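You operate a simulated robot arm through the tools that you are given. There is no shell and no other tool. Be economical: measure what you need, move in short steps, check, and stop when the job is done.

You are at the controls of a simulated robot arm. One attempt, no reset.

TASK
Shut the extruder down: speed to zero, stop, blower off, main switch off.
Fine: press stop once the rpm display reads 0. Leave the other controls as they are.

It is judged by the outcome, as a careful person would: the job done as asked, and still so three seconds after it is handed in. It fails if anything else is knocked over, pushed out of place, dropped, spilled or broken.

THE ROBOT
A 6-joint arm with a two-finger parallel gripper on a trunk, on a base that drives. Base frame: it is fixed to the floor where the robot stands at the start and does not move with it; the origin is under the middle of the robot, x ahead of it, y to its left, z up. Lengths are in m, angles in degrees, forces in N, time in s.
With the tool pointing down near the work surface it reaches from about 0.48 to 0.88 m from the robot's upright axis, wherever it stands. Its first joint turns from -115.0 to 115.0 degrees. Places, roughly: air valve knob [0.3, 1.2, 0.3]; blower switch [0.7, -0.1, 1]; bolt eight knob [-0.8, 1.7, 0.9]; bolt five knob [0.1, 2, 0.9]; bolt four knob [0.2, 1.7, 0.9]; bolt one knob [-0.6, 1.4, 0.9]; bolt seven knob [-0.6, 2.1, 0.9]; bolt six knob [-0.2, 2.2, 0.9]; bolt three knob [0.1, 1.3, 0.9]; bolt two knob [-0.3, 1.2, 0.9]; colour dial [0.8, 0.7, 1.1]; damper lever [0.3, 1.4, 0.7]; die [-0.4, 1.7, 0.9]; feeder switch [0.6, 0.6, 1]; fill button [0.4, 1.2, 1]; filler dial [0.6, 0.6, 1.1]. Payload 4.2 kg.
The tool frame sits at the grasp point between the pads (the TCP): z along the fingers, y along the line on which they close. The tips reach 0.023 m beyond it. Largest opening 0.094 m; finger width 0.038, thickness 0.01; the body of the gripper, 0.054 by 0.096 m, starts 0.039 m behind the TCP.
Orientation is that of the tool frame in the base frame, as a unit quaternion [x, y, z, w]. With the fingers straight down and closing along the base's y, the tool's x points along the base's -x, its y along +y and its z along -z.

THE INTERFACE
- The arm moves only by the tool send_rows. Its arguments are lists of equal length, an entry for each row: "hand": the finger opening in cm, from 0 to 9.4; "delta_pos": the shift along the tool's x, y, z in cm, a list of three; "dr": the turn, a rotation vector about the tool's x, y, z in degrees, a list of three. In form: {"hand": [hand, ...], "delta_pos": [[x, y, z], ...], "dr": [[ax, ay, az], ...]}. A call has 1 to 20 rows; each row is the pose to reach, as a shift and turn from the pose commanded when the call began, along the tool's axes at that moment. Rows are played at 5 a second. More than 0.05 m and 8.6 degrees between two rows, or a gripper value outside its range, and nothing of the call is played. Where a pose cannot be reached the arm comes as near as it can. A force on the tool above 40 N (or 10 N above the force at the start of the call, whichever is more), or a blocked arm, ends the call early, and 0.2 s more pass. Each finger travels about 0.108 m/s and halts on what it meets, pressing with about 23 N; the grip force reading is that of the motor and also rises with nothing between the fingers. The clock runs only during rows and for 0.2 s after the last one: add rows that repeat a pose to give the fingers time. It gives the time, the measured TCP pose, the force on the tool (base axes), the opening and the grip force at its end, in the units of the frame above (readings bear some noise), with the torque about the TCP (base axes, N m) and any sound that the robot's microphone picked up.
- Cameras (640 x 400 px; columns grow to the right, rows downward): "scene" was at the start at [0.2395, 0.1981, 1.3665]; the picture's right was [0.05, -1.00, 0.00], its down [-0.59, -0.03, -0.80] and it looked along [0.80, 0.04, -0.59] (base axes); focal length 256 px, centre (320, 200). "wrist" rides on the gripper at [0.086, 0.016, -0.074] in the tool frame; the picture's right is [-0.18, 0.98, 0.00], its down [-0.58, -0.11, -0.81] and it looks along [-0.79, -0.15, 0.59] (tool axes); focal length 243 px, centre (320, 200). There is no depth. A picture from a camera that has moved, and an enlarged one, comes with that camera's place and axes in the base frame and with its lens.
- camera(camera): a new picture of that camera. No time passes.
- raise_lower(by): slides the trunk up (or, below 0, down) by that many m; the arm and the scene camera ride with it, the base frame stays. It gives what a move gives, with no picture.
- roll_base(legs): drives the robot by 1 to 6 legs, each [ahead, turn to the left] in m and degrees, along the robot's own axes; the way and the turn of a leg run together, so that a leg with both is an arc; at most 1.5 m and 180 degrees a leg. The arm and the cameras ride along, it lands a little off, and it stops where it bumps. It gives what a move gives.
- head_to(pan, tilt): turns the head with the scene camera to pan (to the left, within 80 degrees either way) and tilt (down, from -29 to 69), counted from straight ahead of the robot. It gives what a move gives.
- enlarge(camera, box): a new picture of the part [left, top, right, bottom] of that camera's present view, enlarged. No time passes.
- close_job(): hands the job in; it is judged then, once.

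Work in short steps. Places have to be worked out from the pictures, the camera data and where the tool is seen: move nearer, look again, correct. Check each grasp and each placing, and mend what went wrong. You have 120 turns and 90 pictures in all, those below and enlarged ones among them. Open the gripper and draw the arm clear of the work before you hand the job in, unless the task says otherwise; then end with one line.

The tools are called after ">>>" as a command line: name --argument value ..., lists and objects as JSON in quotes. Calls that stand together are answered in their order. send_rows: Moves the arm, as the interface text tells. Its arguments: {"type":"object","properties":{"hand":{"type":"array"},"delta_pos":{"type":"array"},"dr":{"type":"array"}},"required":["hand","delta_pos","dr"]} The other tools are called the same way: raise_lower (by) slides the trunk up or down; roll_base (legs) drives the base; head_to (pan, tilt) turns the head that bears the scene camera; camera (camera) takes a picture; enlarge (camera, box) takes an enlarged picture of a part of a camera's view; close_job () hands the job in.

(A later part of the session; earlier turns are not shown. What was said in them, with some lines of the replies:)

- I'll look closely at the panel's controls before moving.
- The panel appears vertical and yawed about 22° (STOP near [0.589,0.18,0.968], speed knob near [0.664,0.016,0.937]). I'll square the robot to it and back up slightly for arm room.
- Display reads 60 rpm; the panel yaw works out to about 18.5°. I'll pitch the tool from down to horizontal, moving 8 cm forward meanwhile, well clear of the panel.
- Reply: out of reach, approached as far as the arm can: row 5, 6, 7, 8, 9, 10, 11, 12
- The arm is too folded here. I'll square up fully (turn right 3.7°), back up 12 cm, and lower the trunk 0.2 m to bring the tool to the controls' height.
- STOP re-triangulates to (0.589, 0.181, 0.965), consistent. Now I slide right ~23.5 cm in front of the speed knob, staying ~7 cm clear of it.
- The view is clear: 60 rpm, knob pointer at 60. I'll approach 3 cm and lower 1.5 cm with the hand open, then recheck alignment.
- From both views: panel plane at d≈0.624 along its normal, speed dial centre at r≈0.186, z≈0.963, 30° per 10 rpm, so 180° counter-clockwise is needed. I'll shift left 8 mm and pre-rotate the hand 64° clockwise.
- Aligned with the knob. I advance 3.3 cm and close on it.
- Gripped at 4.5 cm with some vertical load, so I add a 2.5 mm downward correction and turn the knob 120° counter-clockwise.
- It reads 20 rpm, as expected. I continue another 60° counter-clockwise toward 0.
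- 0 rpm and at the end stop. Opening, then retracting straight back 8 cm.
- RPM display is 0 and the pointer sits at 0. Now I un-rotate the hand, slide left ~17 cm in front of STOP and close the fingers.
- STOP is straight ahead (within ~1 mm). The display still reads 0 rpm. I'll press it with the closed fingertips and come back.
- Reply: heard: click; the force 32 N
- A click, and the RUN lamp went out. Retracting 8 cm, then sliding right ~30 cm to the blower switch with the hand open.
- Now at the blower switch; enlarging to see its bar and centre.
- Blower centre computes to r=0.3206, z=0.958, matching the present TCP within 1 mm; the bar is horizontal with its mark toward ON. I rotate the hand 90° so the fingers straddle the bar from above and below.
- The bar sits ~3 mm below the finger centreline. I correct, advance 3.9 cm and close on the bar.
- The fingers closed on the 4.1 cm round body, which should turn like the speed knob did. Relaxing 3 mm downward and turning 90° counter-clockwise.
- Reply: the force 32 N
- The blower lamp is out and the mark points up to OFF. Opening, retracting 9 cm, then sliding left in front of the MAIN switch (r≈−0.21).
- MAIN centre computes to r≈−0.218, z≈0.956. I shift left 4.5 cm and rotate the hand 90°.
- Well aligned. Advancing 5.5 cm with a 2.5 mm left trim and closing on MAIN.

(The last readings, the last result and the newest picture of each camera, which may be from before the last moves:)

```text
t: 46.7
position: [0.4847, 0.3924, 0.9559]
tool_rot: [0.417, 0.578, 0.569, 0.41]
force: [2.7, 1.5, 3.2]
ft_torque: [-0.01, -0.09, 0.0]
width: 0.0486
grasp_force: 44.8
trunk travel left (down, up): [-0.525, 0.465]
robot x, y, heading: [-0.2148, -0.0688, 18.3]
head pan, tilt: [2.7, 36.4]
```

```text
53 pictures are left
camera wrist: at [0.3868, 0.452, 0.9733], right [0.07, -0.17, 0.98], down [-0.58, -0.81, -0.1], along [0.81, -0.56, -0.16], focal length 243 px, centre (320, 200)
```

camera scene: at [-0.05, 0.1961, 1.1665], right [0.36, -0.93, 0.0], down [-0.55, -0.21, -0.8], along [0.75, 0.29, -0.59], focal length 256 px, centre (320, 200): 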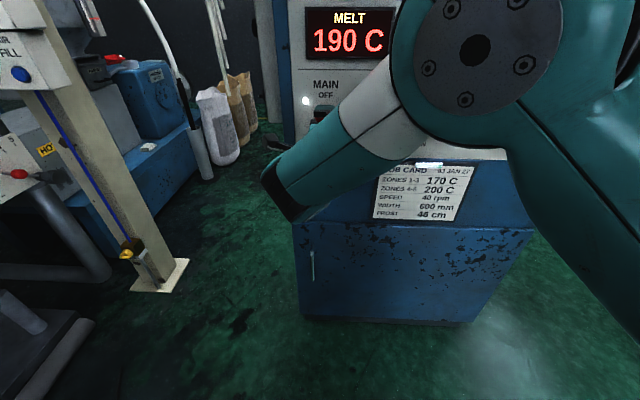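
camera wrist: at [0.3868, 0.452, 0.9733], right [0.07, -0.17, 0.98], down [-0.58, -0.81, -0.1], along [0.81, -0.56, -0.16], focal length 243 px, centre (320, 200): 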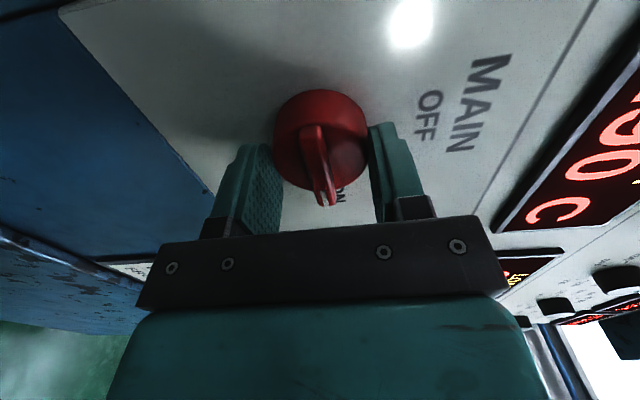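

Good low-force grip at 4.9 cm. Turning 90° counter-clockwise to OFF.

>>> send_rows --hand '[3, 3, 3, 3, 3, 3, 3, 3, 3, 3, 3, 3]' --delta_pos '[[0, 0, 0], [0, 0, 0], [0, 0, 0], [0, 0, 0], [0, 0, 0], [0, 0, 0], [0, 0, 0], [0, 0, 0], [0, 0, 0], [0, 0, 0], [0, 0, 0], [0, 0, 0]]' --dr '[[0, 0, -8.2], [0, 0, -16.4], [0, 0, -24.6], [0, 0, -32.8], [0, 0, -41], [0, 0, -49.2], [0, 0, -57.4], [0, 0, -65.6], [0, 0, -73.8], [0, 0, -82], [0, 0, -91], [0, 0, -91]]'

>>> camera --camera "wrist"

>>> camera --camera "scene"

```text
refused: row 11 steps farther than a row can; nothing moved
```

```text
52 pictures are left
camera wrist: at [0.3868, 0.452, 0.9733], right [0.07, -0.17, 0.98], down [-0.58, -0.81, -0.1], along [0.81, -0.56, -0.16], focal length 243 px, centre (320, 200)
```

wrist: 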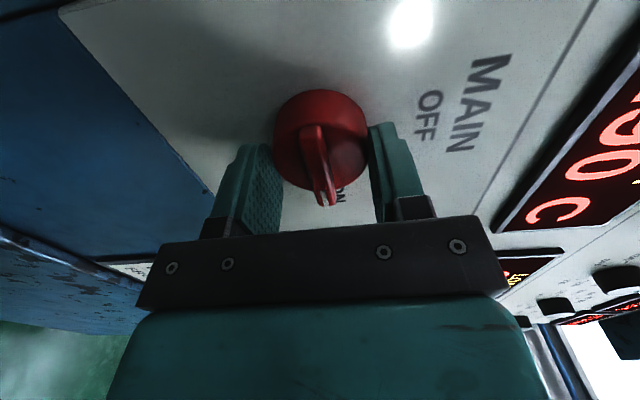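

```text
51 pictures are left
camera scene: at [-0.05, 0.1961, 1.1665], right [0.36, -0.93, 0.0], down [-0.55, -0.21, -0.8], along [0.75, 0.29, -0.59], focal length 256 px, centre (320, 200)
```

scene: 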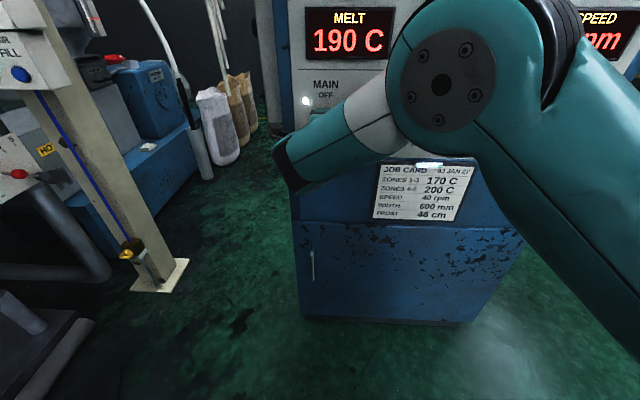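

The last step was slightly too large; nothing moved. Same turn again with even steps.

>>> send_rows --hand '[3, 3, 3, 3, 3, 3, 3, 3, 3, 3, 3, 3]' --delta_pos '[[0, 0, 0], [0, 0, 0], [0, 0, 0], [0, 0, 0], [0, 0, 0], [0, 0, 0], [0, 0, 0], [0, 0, 0], [0, 0, 0], [0, 0, 0], [0, 0, 0], [0, 0, 0]]' --dr '[[0, 0, -8.2], [0, 0, -16.4], [0, 0, -24.6], [0, 0, -32.8], [0, 0, -41], [0, 0, -49.2], [0, 0, -57.4], [0, 0, -65.6], [0, 0, -73.8], [0, 0, -82], [0, 0, -90], [0, 0, -90]]'

>>> camera --camera "wrist"

>>> camera --camera "scene"

```text
t: 49.3
position: [0.4847, 0.3921, 0.9548]
tool_rot: [-0.116, 0.704, 0.112, 0.692]
force: [-3.4, -9.6, -0.3]
ft_torque: [-0.14, 0.5, -0.43]
width: 0.0486
grasp_force: 45.2
trunk travel left (down, up): [-0.525, 0.465]
robot x, y, heading: [-0.2137, -0.0687, 18.5]
head pan, tilt: [2.7, 36.4]
```

```text
50 pictures are left
camera wrist: at [0.4073, 0.3835, 0.8696], right [-0.31, 0.93, 0.18], down [-0.72, -0.35, 0.6], along [0.62, 0.05, 0.78], focal length 243 px, centre (320, 200)
```

wrist: 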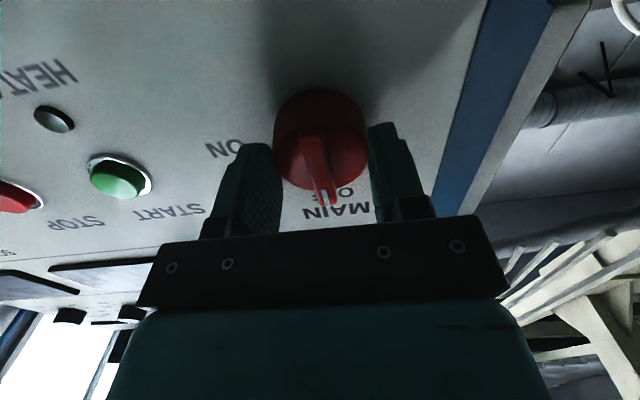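

```text
49 pictures are left
camera scene: at [-0.0502, 0.1956, 1.1665], right [0.36, -0.93, 0.0], down [-0.55, -0.21, -0.8], along [0.75, 0.29, -0.59], focal length 256 px, centre (320, 200)
```

scene: 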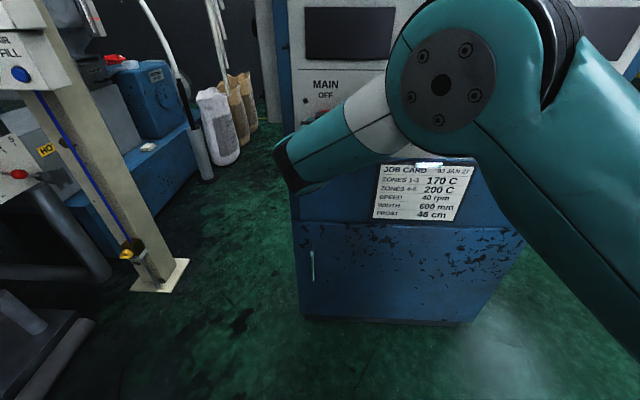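

All lamps and displays are dark. Opening, retracting 9 cm, then backing the base away for a clear final look.

>>> send_rows --hand '[6, 9.4, 9.4, 9.4, 9.4, 9.4, 9.4]' --delta_pos '[[0, 0, 0], [0, 0, 0], [0, 0, 0], [0, 0, -3], [0, 0, -6], [0, 0, -9], [0, 0, -9]]' --dr '[[0, 0, 0], [0, 0, 0], [0, 0, 0], [0, 0, 0], [0, 0, 0], [0, 0, 0], [0, 0, 0]]'

>>> roll_base --legs '[[-0.12, 0]]'

>>> camera --camera "wrist"

>>> camera --camera "scene"

```text
t: 50.9
position: [0.3975, 0.3654, 0.9571]
tool_rot: [-0.114, 0.704, 0.113, 0.692]
force: [0.4, 0.1, -0.4]
ft_torque: [0.01, 0.02, 0.03]
width: 0.0938
grasp_force: 0.1
trunk travel left (down, up): [-0.525, 0.465]
robot x, y, heading: [-0.2189, -0.0656, 18.3]
head pan, tilt: [2.7, 36.4]
```

```text
t: 52.1
position: [0.2832, 0.3272, 0.9576]
tool_rot: [-0.114, 0.704, 0.112, 0.692]
force: [0.5, -0.4, 0.1]
ft_torque: [0.02, -0.02, -0.04]
width: 0.094
grasp_force: 0.0
trunk travel left (down, up): [-0.525, 0.465]
robot x, y, heading: [-0.33, -0.1045, 18.4]
head pan, tilt: [2.7, 36.4]
```

```text
48 pictures are left
camera wrist: at [0.2065, 0.3183, 0.8733], right [-0.31, 0.93, 0.18], down [-0.72, -0.36, 0.6], along [0.62, 0.05, 0.78], focal length 243 px, centre (320, 200)
```

wrist: 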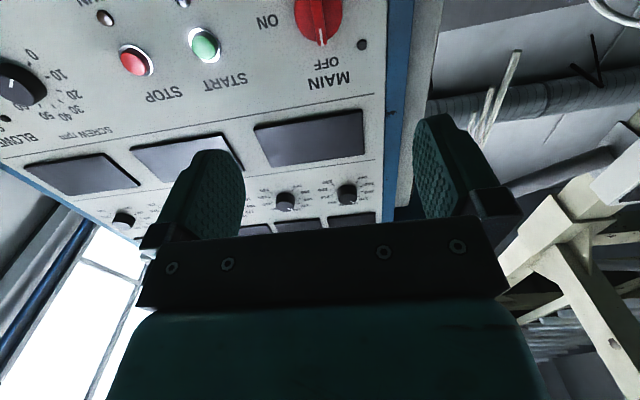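

```text
47 pictures are left
camera scene: at [-0.1666, 0.1597, 1.1665], right [0.36, -0.93, 0.0], down [-0.55, -0.22, -0.8], along [0.75, 0.29, -0.59], focal length 256 px, centre (320, 200)
```

scene: 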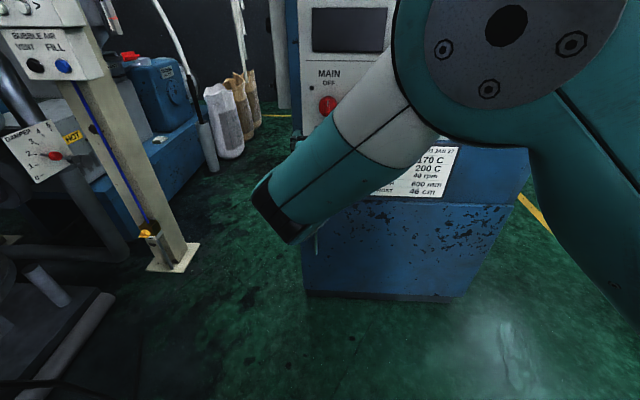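

MAIN points to OFF, the panel is dark, the speed knob is at 0, and the arm is clear with the gripper open. Handing in.

>>> close_job

```text
The job is handed in.
```

The extruder is shut down: I turned the speed to zero, pressed stop once the display read 0 rpm, then turned the blower off and the main switch off.
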